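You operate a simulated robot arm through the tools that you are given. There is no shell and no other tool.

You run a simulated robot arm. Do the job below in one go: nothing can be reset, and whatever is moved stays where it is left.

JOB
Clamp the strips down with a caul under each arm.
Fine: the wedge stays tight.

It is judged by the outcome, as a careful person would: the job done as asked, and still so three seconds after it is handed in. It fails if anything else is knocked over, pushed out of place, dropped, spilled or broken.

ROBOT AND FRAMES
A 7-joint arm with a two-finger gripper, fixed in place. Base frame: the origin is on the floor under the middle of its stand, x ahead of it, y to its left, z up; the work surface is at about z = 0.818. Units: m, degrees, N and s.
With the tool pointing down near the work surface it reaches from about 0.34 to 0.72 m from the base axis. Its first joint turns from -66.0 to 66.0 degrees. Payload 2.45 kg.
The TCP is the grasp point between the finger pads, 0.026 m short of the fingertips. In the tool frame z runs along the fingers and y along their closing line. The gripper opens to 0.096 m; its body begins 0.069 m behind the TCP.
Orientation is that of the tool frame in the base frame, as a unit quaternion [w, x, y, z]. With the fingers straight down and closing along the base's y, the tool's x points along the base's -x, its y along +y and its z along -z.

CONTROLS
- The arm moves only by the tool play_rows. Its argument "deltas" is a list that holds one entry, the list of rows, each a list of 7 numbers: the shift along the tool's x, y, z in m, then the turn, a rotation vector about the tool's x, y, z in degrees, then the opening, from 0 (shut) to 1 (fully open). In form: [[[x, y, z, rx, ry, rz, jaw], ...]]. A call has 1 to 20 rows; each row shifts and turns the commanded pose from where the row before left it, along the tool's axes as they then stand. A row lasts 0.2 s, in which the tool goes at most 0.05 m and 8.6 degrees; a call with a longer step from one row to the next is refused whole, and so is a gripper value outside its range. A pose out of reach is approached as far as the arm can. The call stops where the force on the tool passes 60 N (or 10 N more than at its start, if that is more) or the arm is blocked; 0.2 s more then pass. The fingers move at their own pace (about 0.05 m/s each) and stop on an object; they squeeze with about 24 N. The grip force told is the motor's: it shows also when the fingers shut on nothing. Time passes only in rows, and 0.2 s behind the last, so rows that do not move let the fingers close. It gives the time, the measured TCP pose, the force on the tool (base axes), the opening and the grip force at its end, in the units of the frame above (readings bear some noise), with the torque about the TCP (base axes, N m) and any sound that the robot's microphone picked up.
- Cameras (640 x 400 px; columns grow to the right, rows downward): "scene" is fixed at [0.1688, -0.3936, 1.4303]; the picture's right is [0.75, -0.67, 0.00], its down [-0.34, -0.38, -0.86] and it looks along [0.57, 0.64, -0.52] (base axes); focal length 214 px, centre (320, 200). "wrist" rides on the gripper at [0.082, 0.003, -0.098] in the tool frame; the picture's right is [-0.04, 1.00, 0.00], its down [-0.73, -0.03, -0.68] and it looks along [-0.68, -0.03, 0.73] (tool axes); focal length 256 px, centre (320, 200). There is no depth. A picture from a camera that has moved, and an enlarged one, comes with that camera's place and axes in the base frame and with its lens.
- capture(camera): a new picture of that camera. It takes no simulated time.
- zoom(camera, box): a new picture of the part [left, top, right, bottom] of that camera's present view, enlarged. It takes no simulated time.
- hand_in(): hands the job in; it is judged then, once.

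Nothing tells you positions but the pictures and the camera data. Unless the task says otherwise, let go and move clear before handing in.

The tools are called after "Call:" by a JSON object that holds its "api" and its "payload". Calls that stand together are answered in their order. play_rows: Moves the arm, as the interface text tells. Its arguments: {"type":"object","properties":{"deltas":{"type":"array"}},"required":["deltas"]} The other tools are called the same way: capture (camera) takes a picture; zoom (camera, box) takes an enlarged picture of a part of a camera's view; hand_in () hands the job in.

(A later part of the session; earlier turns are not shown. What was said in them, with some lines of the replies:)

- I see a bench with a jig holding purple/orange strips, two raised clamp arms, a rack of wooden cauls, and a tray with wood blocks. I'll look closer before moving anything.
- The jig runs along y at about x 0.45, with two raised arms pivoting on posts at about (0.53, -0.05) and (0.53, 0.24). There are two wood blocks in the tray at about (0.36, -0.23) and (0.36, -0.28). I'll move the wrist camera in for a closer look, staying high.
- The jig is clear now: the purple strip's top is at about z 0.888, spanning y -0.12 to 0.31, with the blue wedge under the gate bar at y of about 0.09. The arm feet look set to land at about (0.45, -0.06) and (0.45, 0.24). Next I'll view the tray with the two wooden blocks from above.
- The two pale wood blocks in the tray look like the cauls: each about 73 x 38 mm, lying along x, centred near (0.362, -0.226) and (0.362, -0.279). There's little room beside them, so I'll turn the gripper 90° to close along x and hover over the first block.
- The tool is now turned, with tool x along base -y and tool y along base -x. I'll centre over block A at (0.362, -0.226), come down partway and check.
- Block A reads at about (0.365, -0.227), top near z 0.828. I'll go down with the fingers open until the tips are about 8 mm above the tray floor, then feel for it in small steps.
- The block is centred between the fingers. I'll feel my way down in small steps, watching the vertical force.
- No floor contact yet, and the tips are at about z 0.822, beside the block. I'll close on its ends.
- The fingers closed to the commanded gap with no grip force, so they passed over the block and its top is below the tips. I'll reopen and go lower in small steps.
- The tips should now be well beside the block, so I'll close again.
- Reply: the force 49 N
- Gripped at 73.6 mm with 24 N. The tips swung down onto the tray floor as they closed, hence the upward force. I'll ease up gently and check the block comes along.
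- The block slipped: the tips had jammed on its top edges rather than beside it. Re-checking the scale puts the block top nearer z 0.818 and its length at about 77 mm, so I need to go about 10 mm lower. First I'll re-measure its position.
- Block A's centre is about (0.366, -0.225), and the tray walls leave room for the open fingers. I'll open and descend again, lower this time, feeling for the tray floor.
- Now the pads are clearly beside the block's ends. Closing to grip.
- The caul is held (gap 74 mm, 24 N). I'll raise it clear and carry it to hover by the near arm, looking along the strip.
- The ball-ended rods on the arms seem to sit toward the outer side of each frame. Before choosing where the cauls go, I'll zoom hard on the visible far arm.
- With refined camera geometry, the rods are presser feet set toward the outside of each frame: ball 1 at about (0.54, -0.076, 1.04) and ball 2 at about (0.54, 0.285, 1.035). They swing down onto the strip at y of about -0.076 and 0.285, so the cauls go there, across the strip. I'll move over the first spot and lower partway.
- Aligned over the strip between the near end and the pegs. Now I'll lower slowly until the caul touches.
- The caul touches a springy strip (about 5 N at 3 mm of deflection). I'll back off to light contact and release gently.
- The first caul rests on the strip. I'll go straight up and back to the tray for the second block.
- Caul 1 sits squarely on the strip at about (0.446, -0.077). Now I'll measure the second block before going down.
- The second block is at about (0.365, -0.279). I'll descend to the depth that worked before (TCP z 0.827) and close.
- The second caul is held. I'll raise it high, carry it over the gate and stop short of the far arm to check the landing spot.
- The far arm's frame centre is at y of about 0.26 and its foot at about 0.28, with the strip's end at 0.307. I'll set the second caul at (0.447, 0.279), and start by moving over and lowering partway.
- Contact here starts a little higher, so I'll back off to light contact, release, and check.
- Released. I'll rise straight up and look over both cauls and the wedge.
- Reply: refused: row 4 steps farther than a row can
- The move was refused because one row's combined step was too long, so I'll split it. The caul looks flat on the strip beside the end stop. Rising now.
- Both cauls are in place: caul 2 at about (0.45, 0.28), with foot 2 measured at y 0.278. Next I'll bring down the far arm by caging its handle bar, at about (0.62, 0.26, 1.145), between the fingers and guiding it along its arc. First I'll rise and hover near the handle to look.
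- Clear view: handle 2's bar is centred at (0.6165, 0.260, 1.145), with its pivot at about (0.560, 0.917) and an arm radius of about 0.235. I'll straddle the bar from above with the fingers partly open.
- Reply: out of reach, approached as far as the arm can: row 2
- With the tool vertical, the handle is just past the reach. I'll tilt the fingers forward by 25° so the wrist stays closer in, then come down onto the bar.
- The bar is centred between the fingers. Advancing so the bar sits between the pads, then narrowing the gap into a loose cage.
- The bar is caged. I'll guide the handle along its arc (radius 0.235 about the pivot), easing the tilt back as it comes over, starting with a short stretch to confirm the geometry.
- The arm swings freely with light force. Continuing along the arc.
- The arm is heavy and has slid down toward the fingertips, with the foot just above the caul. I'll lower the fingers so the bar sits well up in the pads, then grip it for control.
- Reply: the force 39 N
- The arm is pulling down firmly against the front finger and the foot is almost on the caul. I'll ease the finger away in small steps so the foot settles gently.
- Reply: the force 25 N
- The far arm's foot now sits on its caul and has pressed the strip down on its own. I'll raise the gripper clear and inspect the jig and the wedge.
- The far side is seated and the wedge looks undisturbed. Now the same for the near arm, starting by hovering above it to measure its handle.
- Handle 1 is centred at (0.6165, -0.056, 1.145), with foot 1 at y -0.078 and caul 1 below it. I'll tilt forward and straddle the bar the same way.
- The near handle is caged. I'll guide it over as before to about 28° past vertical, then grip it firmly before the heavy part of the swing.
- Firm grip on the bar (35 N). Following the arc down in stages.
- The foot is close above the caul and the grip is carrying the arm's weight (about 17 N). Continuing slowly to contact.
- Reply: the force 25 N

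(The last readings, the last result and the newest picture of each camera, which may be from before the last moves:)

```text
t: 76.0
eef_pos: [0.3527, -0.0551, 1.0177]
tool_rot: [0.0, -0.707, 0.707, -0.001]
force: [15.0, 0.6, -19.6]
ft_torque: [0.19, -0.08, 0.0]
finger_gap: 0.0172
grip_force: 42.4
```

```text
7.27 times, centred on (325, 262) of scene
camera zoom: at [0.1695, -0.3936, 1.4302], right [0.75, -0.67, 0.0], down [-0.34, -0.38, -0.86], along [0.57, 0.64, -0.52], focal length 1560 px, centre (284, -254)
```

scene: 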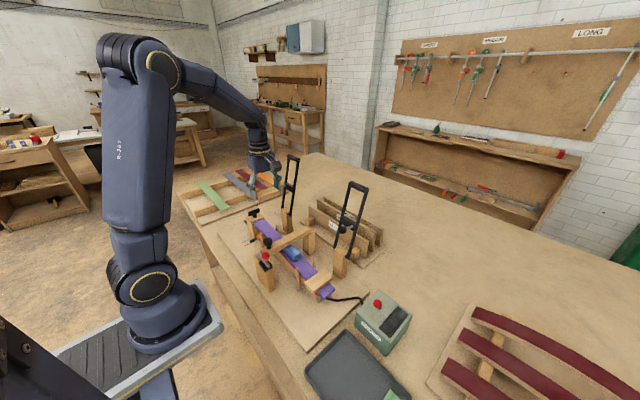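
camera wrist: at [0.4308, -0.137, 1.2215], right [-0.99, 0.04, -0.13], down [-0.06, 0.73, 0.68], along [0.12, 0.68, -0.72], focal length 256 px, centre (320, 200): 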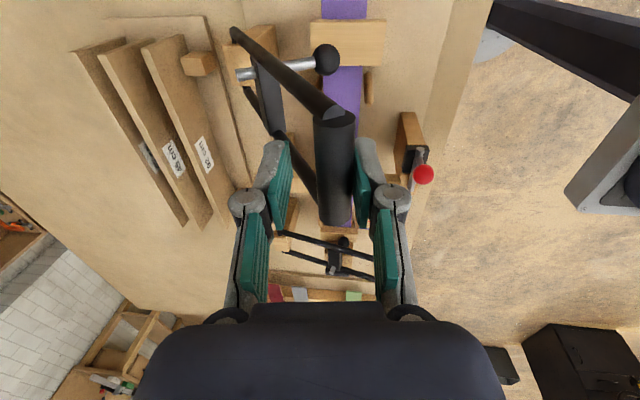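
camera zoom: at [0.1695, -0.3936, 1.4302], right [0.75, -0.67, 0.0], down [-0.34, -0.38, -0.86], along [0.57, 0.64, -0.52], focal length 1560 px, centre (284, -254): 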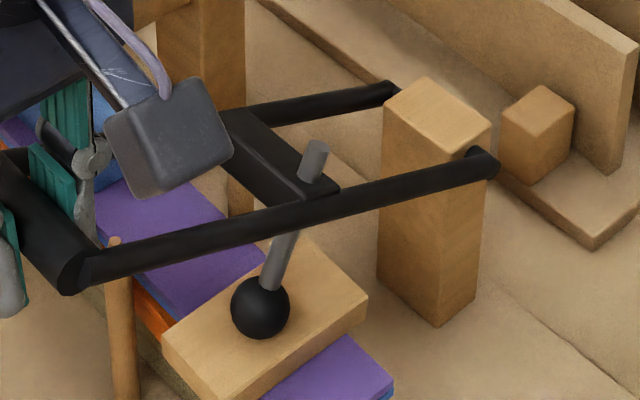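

There's a slight outward pull in x, so I'll go mostly straight down for the last bit.

Call:
{"api": "play_rows", "payload": {"deltas": [[[0, -0.002, 0.006, 0, 0, 0, 0.1], [0, 0, 0.005, 0, 0, 0, 0.1], [0, 0, 0, 0, 0, 0, 0.1]]]}}

Call:
{"api": "zoom", "payload": {"camera": "scene", "box": [295, 235, 355, 290]}}

```text
t: 76.8
eef_pos: [0.3482, -0.0568, 1.0054]
tool_rot: [-0.005, -0.707, 0.708, 0.006]
force: [-36.9, -9.6, 1.5]
ft_torque: [-0.73, -0.05, 0.11]
finger_gap: 0.0171
grip_force: 43.1
```

```text
7.27 times, centred on (325, 262) of scene
camera zoom: at [0.1677, -0.3938, 1.4304], right [0.75, -0.67, 0.0], down [-0.34, -0.38, -0.86], along [0.57, 0.64, -0.51], focal length 1560 px, centre (284, -254)
```

zoom: 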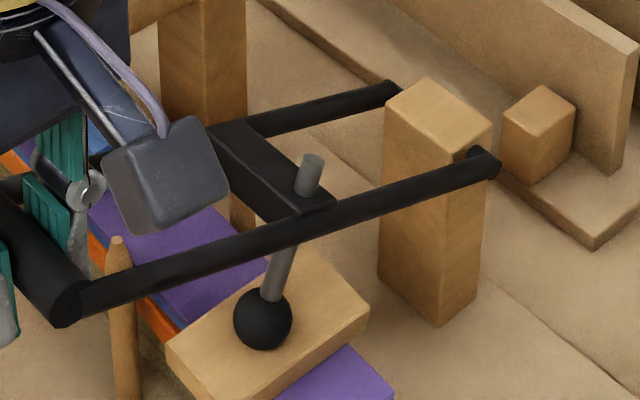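

Call:
{"api": "play_rows", "payload": {"deltas": [[[0, 0.005, 0.001, 0, 0, 0, 0.1], [0, 0, 0, 0, 0, 0, 0.1]]]}}

Call:
{"api": "zoom", "payload": {"camera": "scene", "box": [295, 235, 355, 290]}}

Call:
{"api": "capture", "payload": {"camera": "wrist"}}

```text
t: 77.4
eef_pos: [0.3483, -0.0558, 1.006]
tool_rot: [-0.001, -0.706, 0.708, 0.001]
force: [-17.4, -8.1, -6.1]
ft_torque: [0.67, 0.03, 0.01]
finger_gap: 0.0174
grip_force: 42.9
```

```text
7.27 times, centred on (325, 262) of scene
camera zoom: at [0.1684, -0.3938, 1.4303], right [0.75, -0.67, 0.0], down [-0.34, -0.38, -0.86], along [0.57, 0.64, -0.52], focal length 1560 px, centre (284, -254)
```

zoom: 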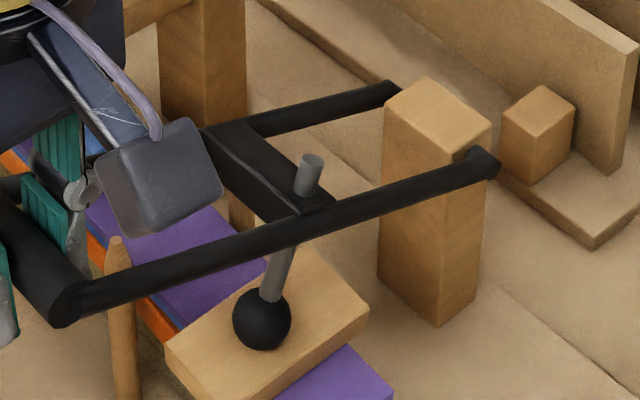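

```text
taken
camera wrist: at [0.3449, -0.1373, 1.1032], right [-1.0, 0.04, 0.0], down [0.03, 0.73, 0.68], along [0.03, 0.68, -0.73], focal length 256 px, centre (320, 200)
```

wrist: 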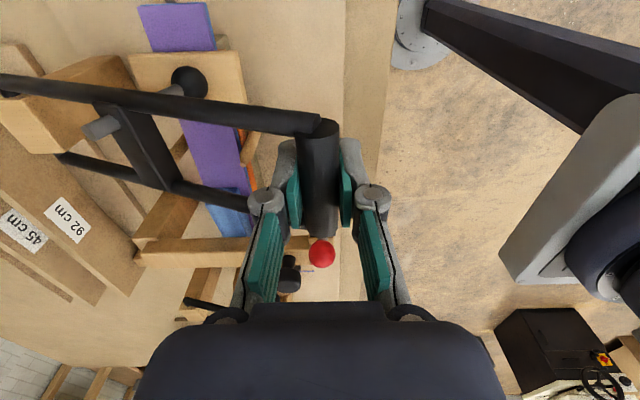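

Call:
{"api": "play_rows", "payload": {"deltas": [[[0, 0.003, 0.003, 0, 0, 0, 0.1], [0, 0.002, 0.003, 0, 0, 0, 0.1], [0, 0, 0, 0, 0, 0, 0.1]]]}}

Call:
{"api": "zoom", "payload": {"camera": "scene", "box": [295, 235, 355, 290]}}

```text
t: 78.2
eef_pos: [0.3461, -0.0559, 1.0002]
tool_rot: [-0.002, 0.707, -0.707, 0.002]
force: [3.8, -2.6, -13.3]
ft_torque: [-0.05, -0.19, -0.02]
finger_gap: 0.0175
grip_force: 42.7
```

```text
7.27 times, centred on (325, 262) of scene
camera zoom: at [0.1691, -0.3937, 1.4303], right [0.75, -0.67, 0.0], down [-0.34, -0.38, -0.86], along [0.57, 0.64, -0.52], focal length 1560 px, centre (284, -254)
```

zoom: 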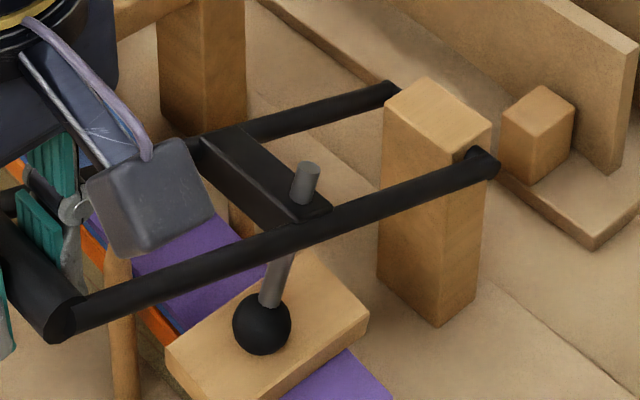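

Call:
{"api": "play_rows", "payload": {"deltas": [[[0, 0.0015, 0.004, 0, 0, 0, 0.1], [0, 0.0015, 0.004, 0, 0, 0, 0.1], [0, 0, 0, 0, 0, 0, 0.1]]]}}

Call:
{"api": "zoom", "payload": {"camera": "scene", "box": [295, 235, 355, 290]}}

```text
t: 79.0
eef_pos: [0.3423, -0.056, 0.9919]
tool_rot: [-0.001, 0.707, -0.707, 0.001]
force: [17.9, 4.0, -16.4]
ft_torque: [-0.01, -0.12, 0.01]
finger_gap: 0.0174
grip_force: 42.9
```

```text
7.27 times, centred on (325, 262) of scene
camera zoom: at [0.1695, -0.3935, 1.4303], right [0.75, -0.67, 0.0], down [-0.34, -0.38, -0.86], along [0.57, 0.64, -0.52], focal length 1560 px, centre (284, -254)
```

zoom: 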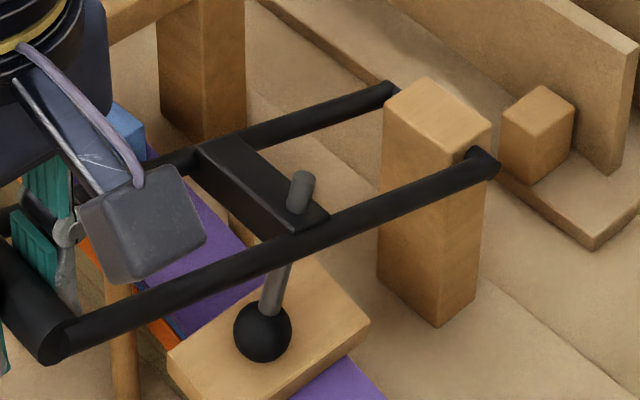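

The foot is now pressing the caul. I'll keep lowering, since the far arm settled with its handle at about (0.336, 0.968).

Call:
{"api": "play_rows", "payload": {"deltas": [[[0, -0.0005, 0.005, 0, 0, 0, 0.1], [0, 0.0008, 0.005, 0, 0, 0, 0.1], [0, 0, 0, 0, 0, 0, 0.1]]]}}

Call:
{"api": "zoom", "payload": {"camera": "scene", "box": [295, 235, 355, 290]}}

```text
t: 79.8
eef_pos: [0.3391, -0.056, 0.9806]
tool_rot: [-0.001, -0.707, 0.708, 0.001]
force: [-3.7, -2.6, -2.6]
ft_torque: [-0.17, 0.03, 0.05]
finger_gap: 0.0173
grip_force: 42.9
```

```text
7.27 times, centred on (325, 262) of scene
camera zoom: at [0.1687, -0.3936, 1.4303], right [0.75, -0.67, 0.0], down [-0.34, -0.38, -0.86], along [0.57, 0.64, -0.52], focal length 1560 px, centre (284, -254)
```

zoom: 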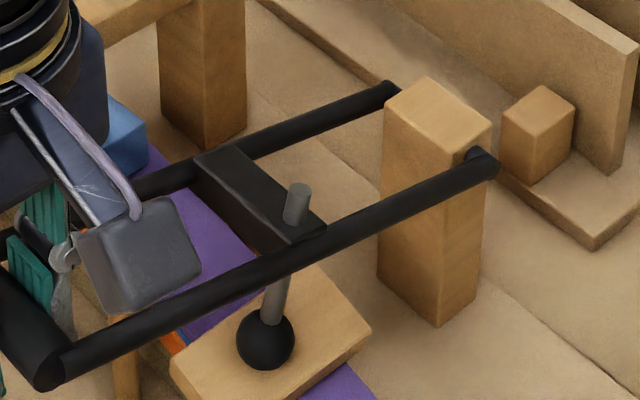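

The strip now carries the arm's weight. I'll push down a bit more and see how the load builds.

Call:
{"api": "play_rows", "payload": {"deltas": [[[0, 0.0008, 0.004, 0, 0, 0, 0.1], [0, 0.0008, 0.004, 0, 0, 0, 0.1], [0, 0, 0, 0, 0, 0, 0.1]]]}}

Call:
{"api": "zoom", "payload": {"camera": "scene", "box": [295, 235, 355, 290]}}

```text
t: 80.6
eef_pos: [0.3375, -0.0555, 0.9732]
tool_rot: [0.0, -0.706, 0.708, 0.0]
force: [-14.0, 0.1, 34.3]
ft_torque: [-0.04, -0.03, 0.05]
finger_gap: 0.0172
grip_force: 42.4
```

```text
7.27 times, centred on (325, 262) of scene
camera zoom: at [0.168, -0.3935, 1.4304], right [0.75, -0.67, 0.0], down [-0.34, -0.38, -0.86], along [0.57, 0.64, -0.52], focal length 1560 px, centre (284, -254)
```

zoom: 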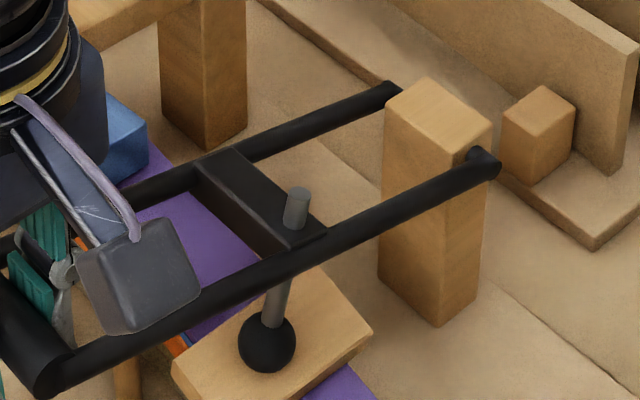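

It's now seated solidly: 34 N for only a few millimetres, so the strip has bottomed on the former. I'll relieve the push and release the bar gently.

Call:
{"api": "play_rows", "payload": {"deltas": [[[0, -0.001, -0.004, 0, 0, 0, 0.1], [0, 0, 0, 0, 0, 0, 0.18], [0, 0, 0, 0, 0, 0, 0.24], [0, 0, 0, 0, 0, 0, 0.32], [0, 0, 0, 0, 0, 0, 0.45], [0, 0, 0, 0, 0, 0, 0.45]]]}}

Call:
{"api": "zoom", "payload": {"camera": "scene", "box": [295, 235, 355, 290]}}

Call:
{"api": "capture", "payload": {"camera": "wrist"}}

```text
t: 82.0
eef_pos: [0.3396, -0.0556, 0.9771]
tool_rot: [0.0, -0.706, 0.708, -0.001]
force: [0.3, -0.2, -0.4]
ft_torque: [-0.02, 0.02, -0.02]
finger_gap: 0.0433
grip_force: 0.0
```

```text
7.27 times, centred on (325, 262) of scene
camera zoom: at [0.1688, -0.3936, 1.4303], right [0.75, -0.67, 0.0], down [-0.34, -0.38, -0.86], along [0.57, 0.64, -0.52], focal length 1560 px, centre (284, -254)
```

zoom: 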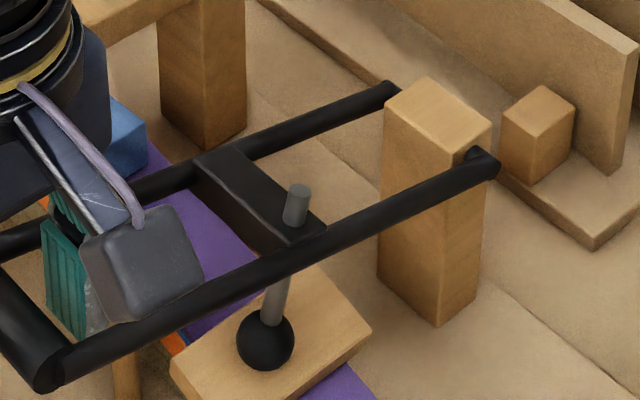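

```text
taken
camera wrist: at [0.3377, -0.1373, 1.0754], right [-1.0, 0.04, 0.0], down [0.03, 0.73, 0.68], along [0.03, 0.68, -0.73], focal length 256 px, centre (320, 200)
```

wrist: 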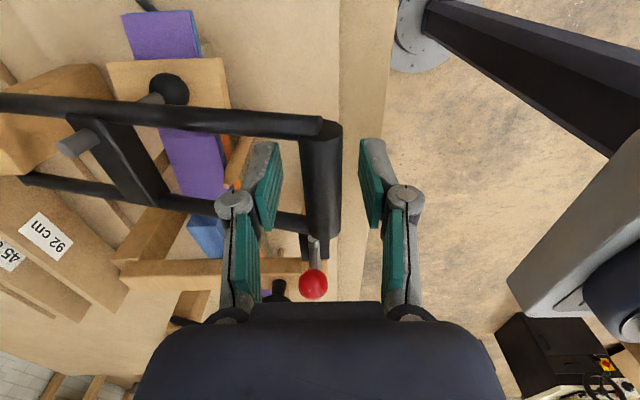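

The near arm stays down by itself. Rising straight up, then inspecting everything.

Call:
{"api": "play_rows", "payload": {"deltas": [[[0, 0, -0.02, 0, 0, 0, 0.45], [0, 0, -0.04, 0, 0, 0, 0.45], [0, 0, -0.045, 0, 0, 0, 0.45], [0, 0, -0.045, 0, 0, 0, 0.45], [0, 0, -0.045, 0, 0, 0, 0.45], [0, 0, 0, 0, 0, 0, 0.45]]]}}

Call:
{"api": "capture", "payload": {"camera": "scene"}}

Call:
{"api": "zoom", "payload": {"camera": "scene", "box": [230, 205, 360, 300]}}

Call:
{"api": "capture", "payload": {"camera": "wrist"}}

```text
t: 83.4
eef_pos: [0.3396, -0.0561, 1.1737]
tool_rot: [0.0, 0.707, -0.707, 0.0]
force: [-0.4, 0.8, 0.0]
ft_torque: [0.04, -0.01, -0.01]
finger_gap: 0.0433
grip_force: 0.0
```

```text
taken
```

scene: 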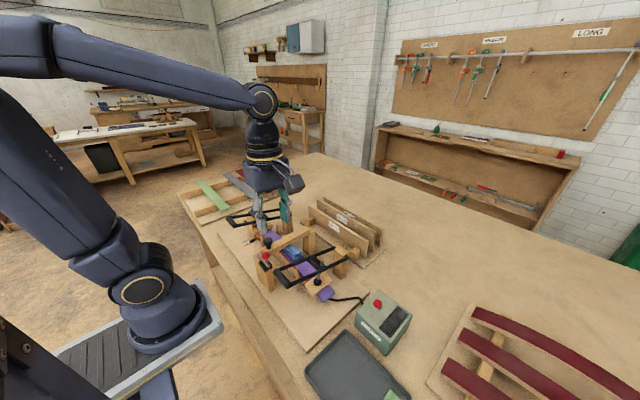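

```text
4.21 times, centred on (295, 252) of scene
camera zoom: at [0.1688, -0.3936, 1.4303], right [0.75, -0.67, 0.0], down [-0.34, -0.38, -0.86], along [0.57, 0.64, -0.52], focal length 903 px, centre (425, -21)
```

zoom: 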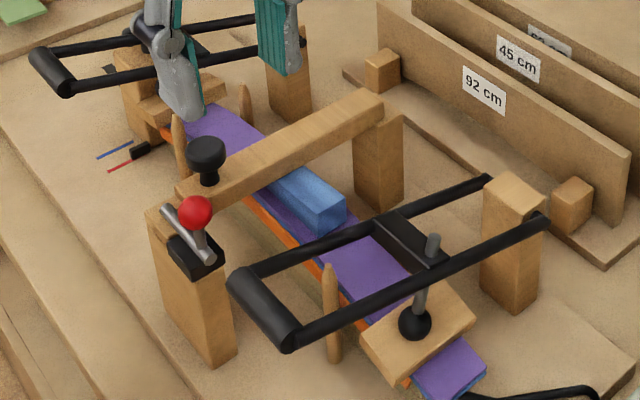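

```text
taken
camera wrist: at [0.3373, -0.1374, 1.2705], right [-1.0, 0.04, 0.0], down [0.03, 0.73, 0.68], along [0.03, 0.68, -0.73], focal length 256 px, centre (320, 200)
```

wrist: 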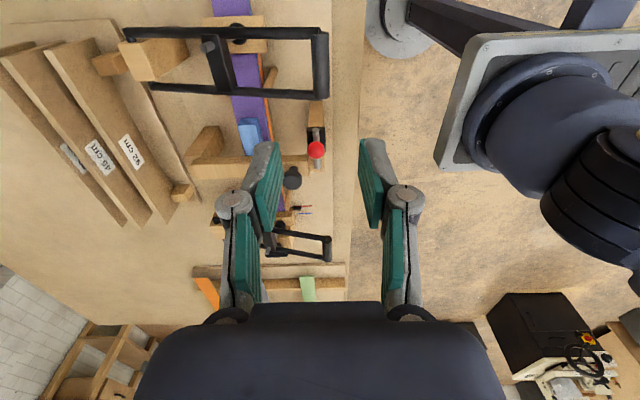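

Both arms are down on their cauls. Now I'll check the wedge closely against the bar and strip for any gap or shift.

Call:
{"api": "zoom", "payload": {"camera": "scene", "box": [265, 225, 310, 260]}}

Call:
{"api": "zoom", "payload": {"camera": "scene", "box": [278, 232, 304, 254]}}

Call:
{"api": "zoom", "payload": {"camera": "scene", "box": [300, 255, 345, 295]}}

Call:
{"api": "zoom", "payload": {"camera": "wrist", "box": [180, 0, 340, 200]}}

```text
11.43 times, centred on (288, 242) of scene
camera zoom: at [0.1688, -0.3936, 1.4303], right [0.75, -0.67, 0.0], down [-0.34, -0.38, -0.86], along [0.57, 0.64, -0.52], focal length 2451 px, centre (691, -286)
```

zoom: 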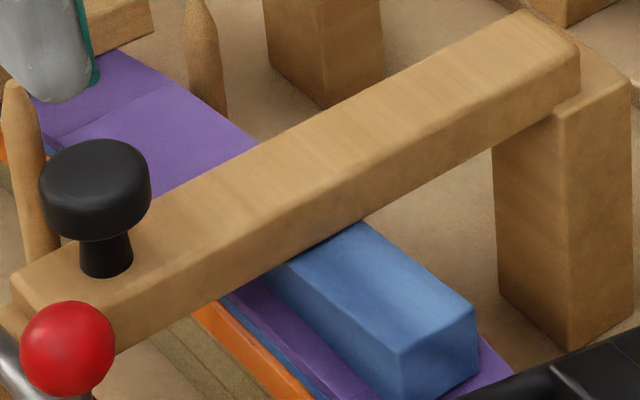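

```text
16.00 times, centred on (291, 243) of scene
camera zoom: at [0.1688, -0.3936, 1.4303], right [0.75, -0.67, 0.0], down [-0.34, -0.38, -0.86], along [0.57, 0.64, -0.52], focal length 3432 px, centre (784, -488)
```

zoom: 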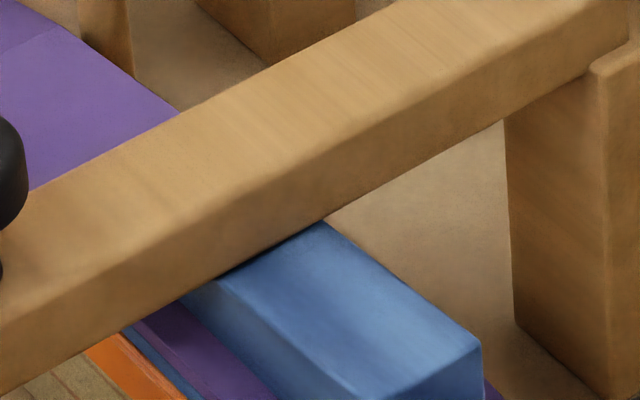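

```text
10.00 times, centred on (322, 275) of scene
camera zoom: at [0.1688, -0.3936, 1.4303], right [0.75, -0.67, 0.0], down [-0.34, -0.38, -0.86], along [0.57, 0.64, -0.52], focal length 2145 px, centre (295, -550)
```

zoom: 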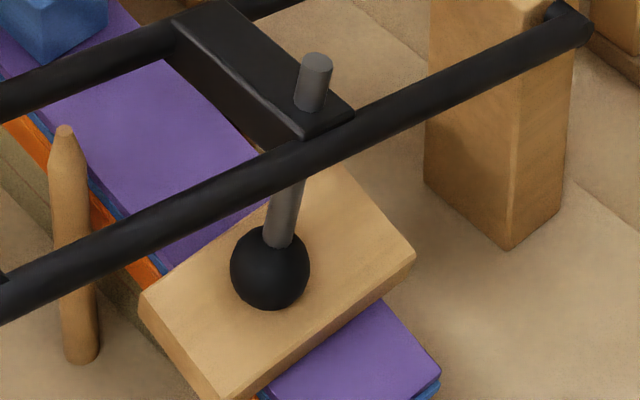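

```text
2.00 times, centred on (260, 100) of wrist
camera zoom: at [0.3373, -0.1374, 1.2705], right [-1.0, 0.04, 0.0], down [0.03, 0.73, 0.68], along [0.03, 0.68, -0.73], focal length 512 px, centre (440, 400)
```

zoom: 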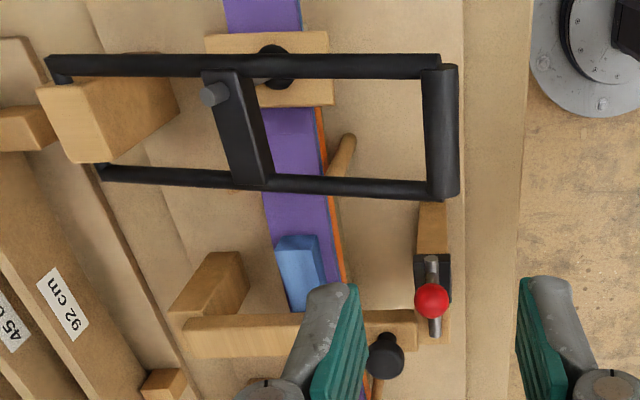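

The wedge looks in line and seated under the bar. To compare it with its state before clamping, I'll return the wrist camera to the same pose I used earlier.

Call:
{"api": "play_rows", "payload": {"deltas": [[[0.04, 0, 0, 0, 0, 0, 0.774], [0.04, -0.02, 0, 0, 0, 0, 0.774], [0.0246, -0.04, 0, 0, 0, 0, 0.774], [0, -0.0497, 0.0, 0, 0, 0, 0.774], [0, 0, 0.04, 0, 0, 0, 0.774], [0, 0, 0.04, 0, 0, 0, 0.774], [0, 0, 0.034, 0, 0, 0, 0.774], [0, 0, 0, 0, 0, 0, 0.774]]]}}

Call:
{"api": "zoom", "payload": {"camera": "wrist", "box": [240, 100, 420, 310]}}

Call:
{"api": "capture", "payload": {"camera": "wrist"}}

```text
t: 85.2
eef_pos: [0.45, -0.1608, 1.0584]
tool_rot: [0.001, -0.707, 0.708, 0.0]
force: [-0.2, -0.2, 0.2]
ft_torque: [0.01, 0.02, 0.02]
finger_gap: 0.0745
grip_force: 0.0
```

```text
1.90 times, centred on (330, 205) of wrist
camera zoom: at [0.4472, -0.2426, 1.1564], right [-1.0, 0.04, 0.0], down [0.03, 0.73, 0.68], along [0.03, 0.68, -0.73], focal length 488 px, centre (301, 190)
```

zoom: 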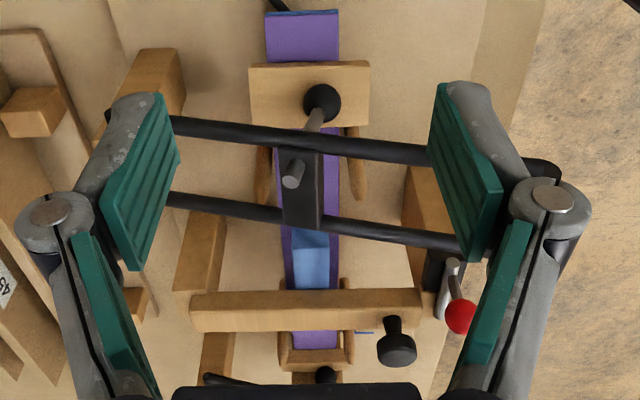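

```text
taken
camera wrist: at [0.4472, -0.2426, 1.1564], right [-1.0, 0.04, 0.0], down [0.03, 0.73, 0.68], along [0.03, 0.68, -0.73], focal length 256 px, centre (320, 200)
```

wrist: 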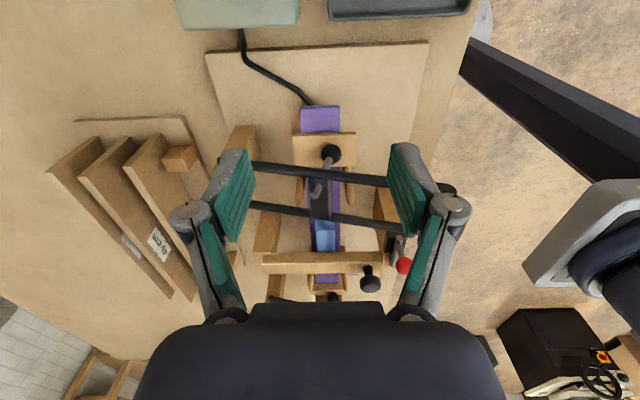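

Call:
{"api": "play_rows", "payload": {"deltas": [[[0, 0, -0.045, 0, 0, 0, 0.9], [0, 0, -0.045, 0, 0, 0, 1], [0, 0.045, 0, 0, 0, 0, 1], [-0.02, 0.0425, 0, 0, 0, 0, 1], [-0.045, 0.005, 0, 0, 0, 0, 1], [-0.045, 0, 0, 0, 0, 0, 1], [-0.045, 0, 0, 0, 0, 0, 1], [-0.045, 0, 0, 0, 0, 0, 1], [-0.045, 0, 0, 0, 0, 0, 1], [-0.016, 0, 0, 0, 0, 0, 1], [0, 0, 0, 0, 0, 0, 1]]]}}

Call:
{"api": "play_rows", "payload": {"deltas": [[[0, 0, 0, 0, 0, 8.2, 1], [0, 0, 0, 0, 0, 8.2, 1], [0, 0, 0, 0, 0, 8.2, 1], [0, 0, 0, 0, 0, 8.2, 1], [0, 0, 0, 0, 0, 8.2, 1], [0, 0, 0, 0, 0, 8.2, 1], [0, 0, 0, 0, 0, 8.2, 1], [0, 0, 0, 0, 0, 8.2, 1], [0, 0, 0, 0, 0, 8.2, 1], [0, 0, 0, 0, 0, 8.2, 1], [0, 0, 0, 0, 0, 8.0, 1], [0, 0, 0, 0, 0, 0, 1]]]}}

Call:
{"api": "capture", "payload": {"camera": "wrist"}}

Call:
{"api": "zoom", "payload": {"camera": "wrist", "box": [160, 20, 400, 170]}}

Call:
{"api": "zoom", "payload": {"camera": "wrist", "box": [340, 20, 580, 170]}}

```text
t: 87.6
eef_pos: [0.3573, 0.1004, 1.1488]
tool_rot: [0.0, -0.707, 0.708, 0.0]
force: [-0.2, 0.3, 0.1]
ft_torque: [0.02, -0.01, -0.05]
finger_gap: 0.0962
grip_force: 0.0
```

```text
t: 90.2
eef_pos: [0.3569, 0.1017, 1.148]
tool_rot: [0.0, 0.002, 1.0, 0.0]
force: [-0.6, 0.5, -0.3]
ft_torque: [-0.02, 0.02, -0.01]
finger_gap: 0.0959
grip_force: 0.0
```

```text
taken
camera wrist: at [0.2764, 0.1041, 1.2463], right [0.04, 1.0, 0.0], down [0.73, -0.03, 0.68], along [0.68, -0.03, -0.73], focal length 256 px, centre (320, 200)
```

wrist: 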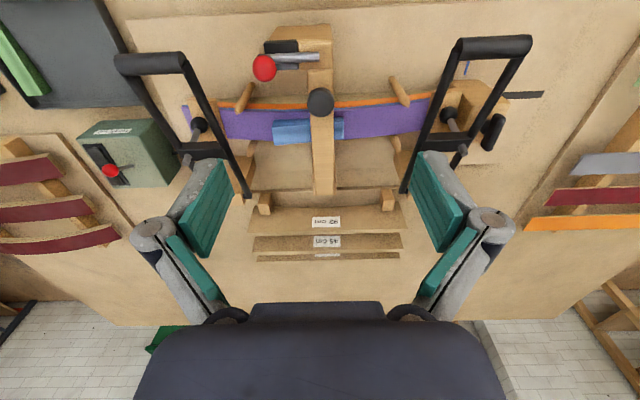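

```text
2.67 times, centred on (280, 95) of wrist
camera zoom: at [0.2764, 0.1041, 1.2463], right [0.04, 1.0, 0.0], down [0.73, -0.03, 0.68], along [0.68, -0.03, -0.73], focal length 683 px, centre (427, 480)
```

zoom: 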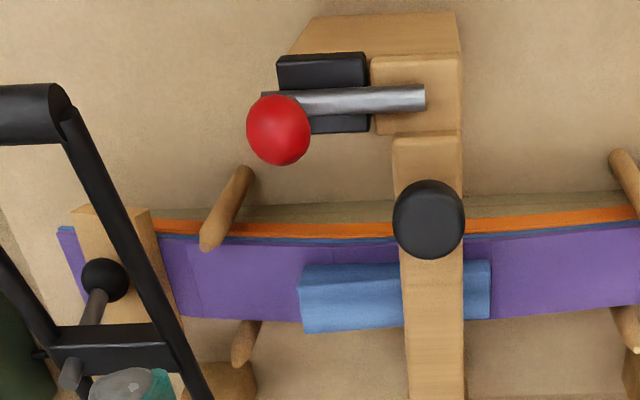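

```text
2.67 times, centred on (460, 95) of wrist
camera zoom: at [0.2764, 0.1041, 1.2463], right [0.04, 1.0, 0.0], down [0.73, -0.03, 0.68], along [0.68, -0.03, -0.73], focal length 683 px, centre (-53, 480)
```

zoom: 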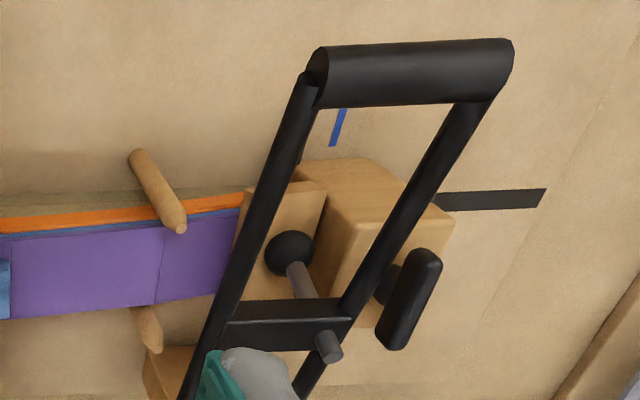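

The wedge, gate, latch and end stop match their earlier positions to within a pixel or two. Both strips are bent down onto the former, with a ball foot on each caul. I'll move the gripper up clear and check the tray and the rest of the bench.

Call:
{"api": "play_rows", "payload": {"deltas": [[[0, 0, -0.045, 0, 0, 0, 1], [0, 0, -0.045, 0, 0, 0, 1], [0, -0.01, -0.045, 0, 0, 0, 1], [0, -0.01, -0.045, 0, 0, 0, 1], [0, -0.02, -0.03, 0, 0, 0, 1], [0, 0, 0, 0, 0, 0, 1], [0, 0, 0, 0, 0, 0, 1], [0, 0, 0, 0, 0, 0, 1], [0, 0, 0, 0, 0, 0, 1], [0, 0, 0, 0, 0, 0, 1], [0, 0, 0, 0, 0, 0, 1]]]}}

Call:
{"api": "capture", "payload": {"camera": "wrist"}}

Call:
{"api": "capture", "payload": {"camera": "scene"}}

Call:
{"api": "zoom", "payload": {"camera": "scene", "box": [280, 260, 440, 400]}}

Call:
{"api": "zoom", "payload": {"camera": "scene", "box": [230, 205, 360, 300]}}

```text
t: 92.6
eef_pos: [0.3563, 0.0602, 1.359]
tool_rot: [0.0, 0.0, 1.0, 0.0]
force: [-0.4, 0.4, -0.3]
ft_torque: [0.04, -0.06, -0.02]
finger_gap: 0.0958
grip_force: 0.0
```

```text
taken
camera wrist: at [0.2754, 0.0637, 1.4564], right [0.04, 1.0, 0.0], down [0.73, -0.03, 0.68], along [0.68, -0.03, -0.73], focal length 256 px, centre (320, 200)
```

wrist: 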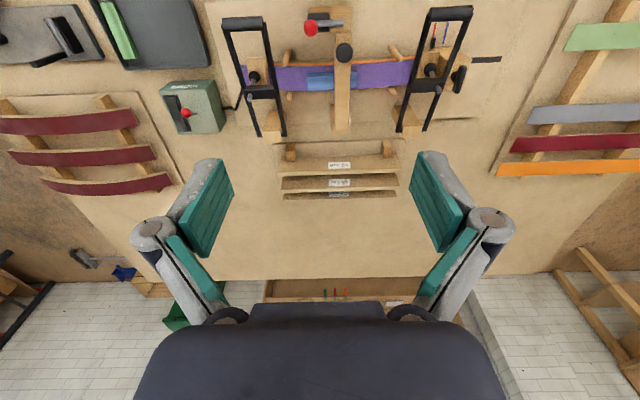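

```text
taken
```

scene: 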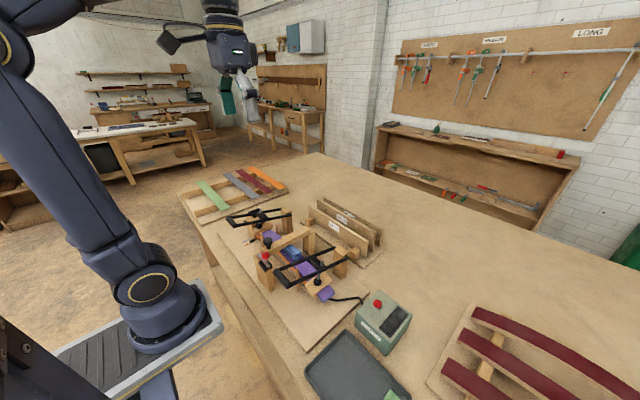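

```text
2.86 times, centred on (360, 330) of scene
camera zoom: at [0.1688, -0.3936, 1.4303], right [0.75, -0.67, 0.0], down [-0.34, -0.38, -0.86], along [0.57, 0.64, -0.52], focal length 613 px, centre (206, -171)
```

zoom: 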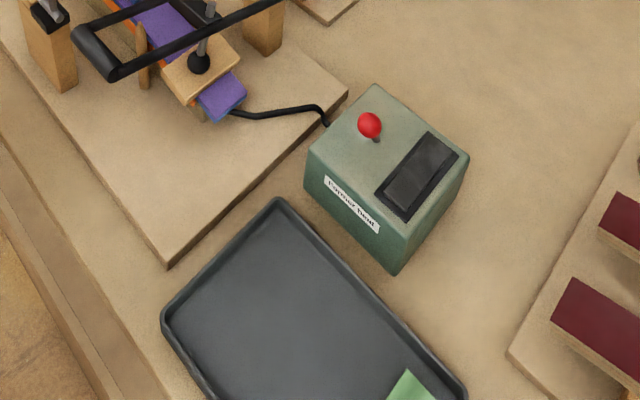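

```text
4.21 times, centred on (295, 252) of scene
camera zoom: at [0.1688, -0.3936, 1.4303], right [0.75, -0.67, 0.0], down [-0.34, -0.38, -0.86], along [0.57, 0.64, -0.52], focal length 903 px, centre (425, -21)
```

zoom: 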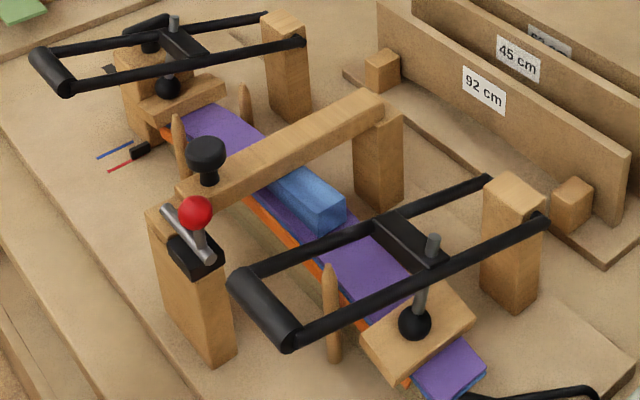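

Both arms are down with their feet on the cauls, and the strips are bent onto the former. The wedge, gate, end stop and tray look unmoved in the pictures, and nothing changed over the last few seconds. The gripper is open and clear, so I'm handing in.

Call:
{"api": "hand_in", "payload": {}}

```text
The job is handed in.
```

The strips are clamped: both arms are down, each with its foot on a caul, and the strips are bent onto the former. I've handed the job in.

- **Cauls:** I used the two pale wood blocks from the tray, laid across the strip under each foot. The first pick-up slipped, with the fingertips jamming on the block and pressing it into the tray at about 48 N. Neither the block nor the tray looked moved or damaged.
- **Arms:** The near arm was lowered in a firm grip and pressed until the strip seated solidly. The far arm slipped down the fingers near the end and dropped the last few centimetres itself. It looks seated at about the same angle, but I didn't press it down as I did the near one.
- **Wedge:** It looks unmoved. From the same camera position before and after clamping, it lines up to within a pixel or two. I didn't touch it to test how tight it is.
- **Rest of the bench:** The gate and latch, the end stop and the tray look unmoved in the pictures. The gripper is open and clear above the jig.
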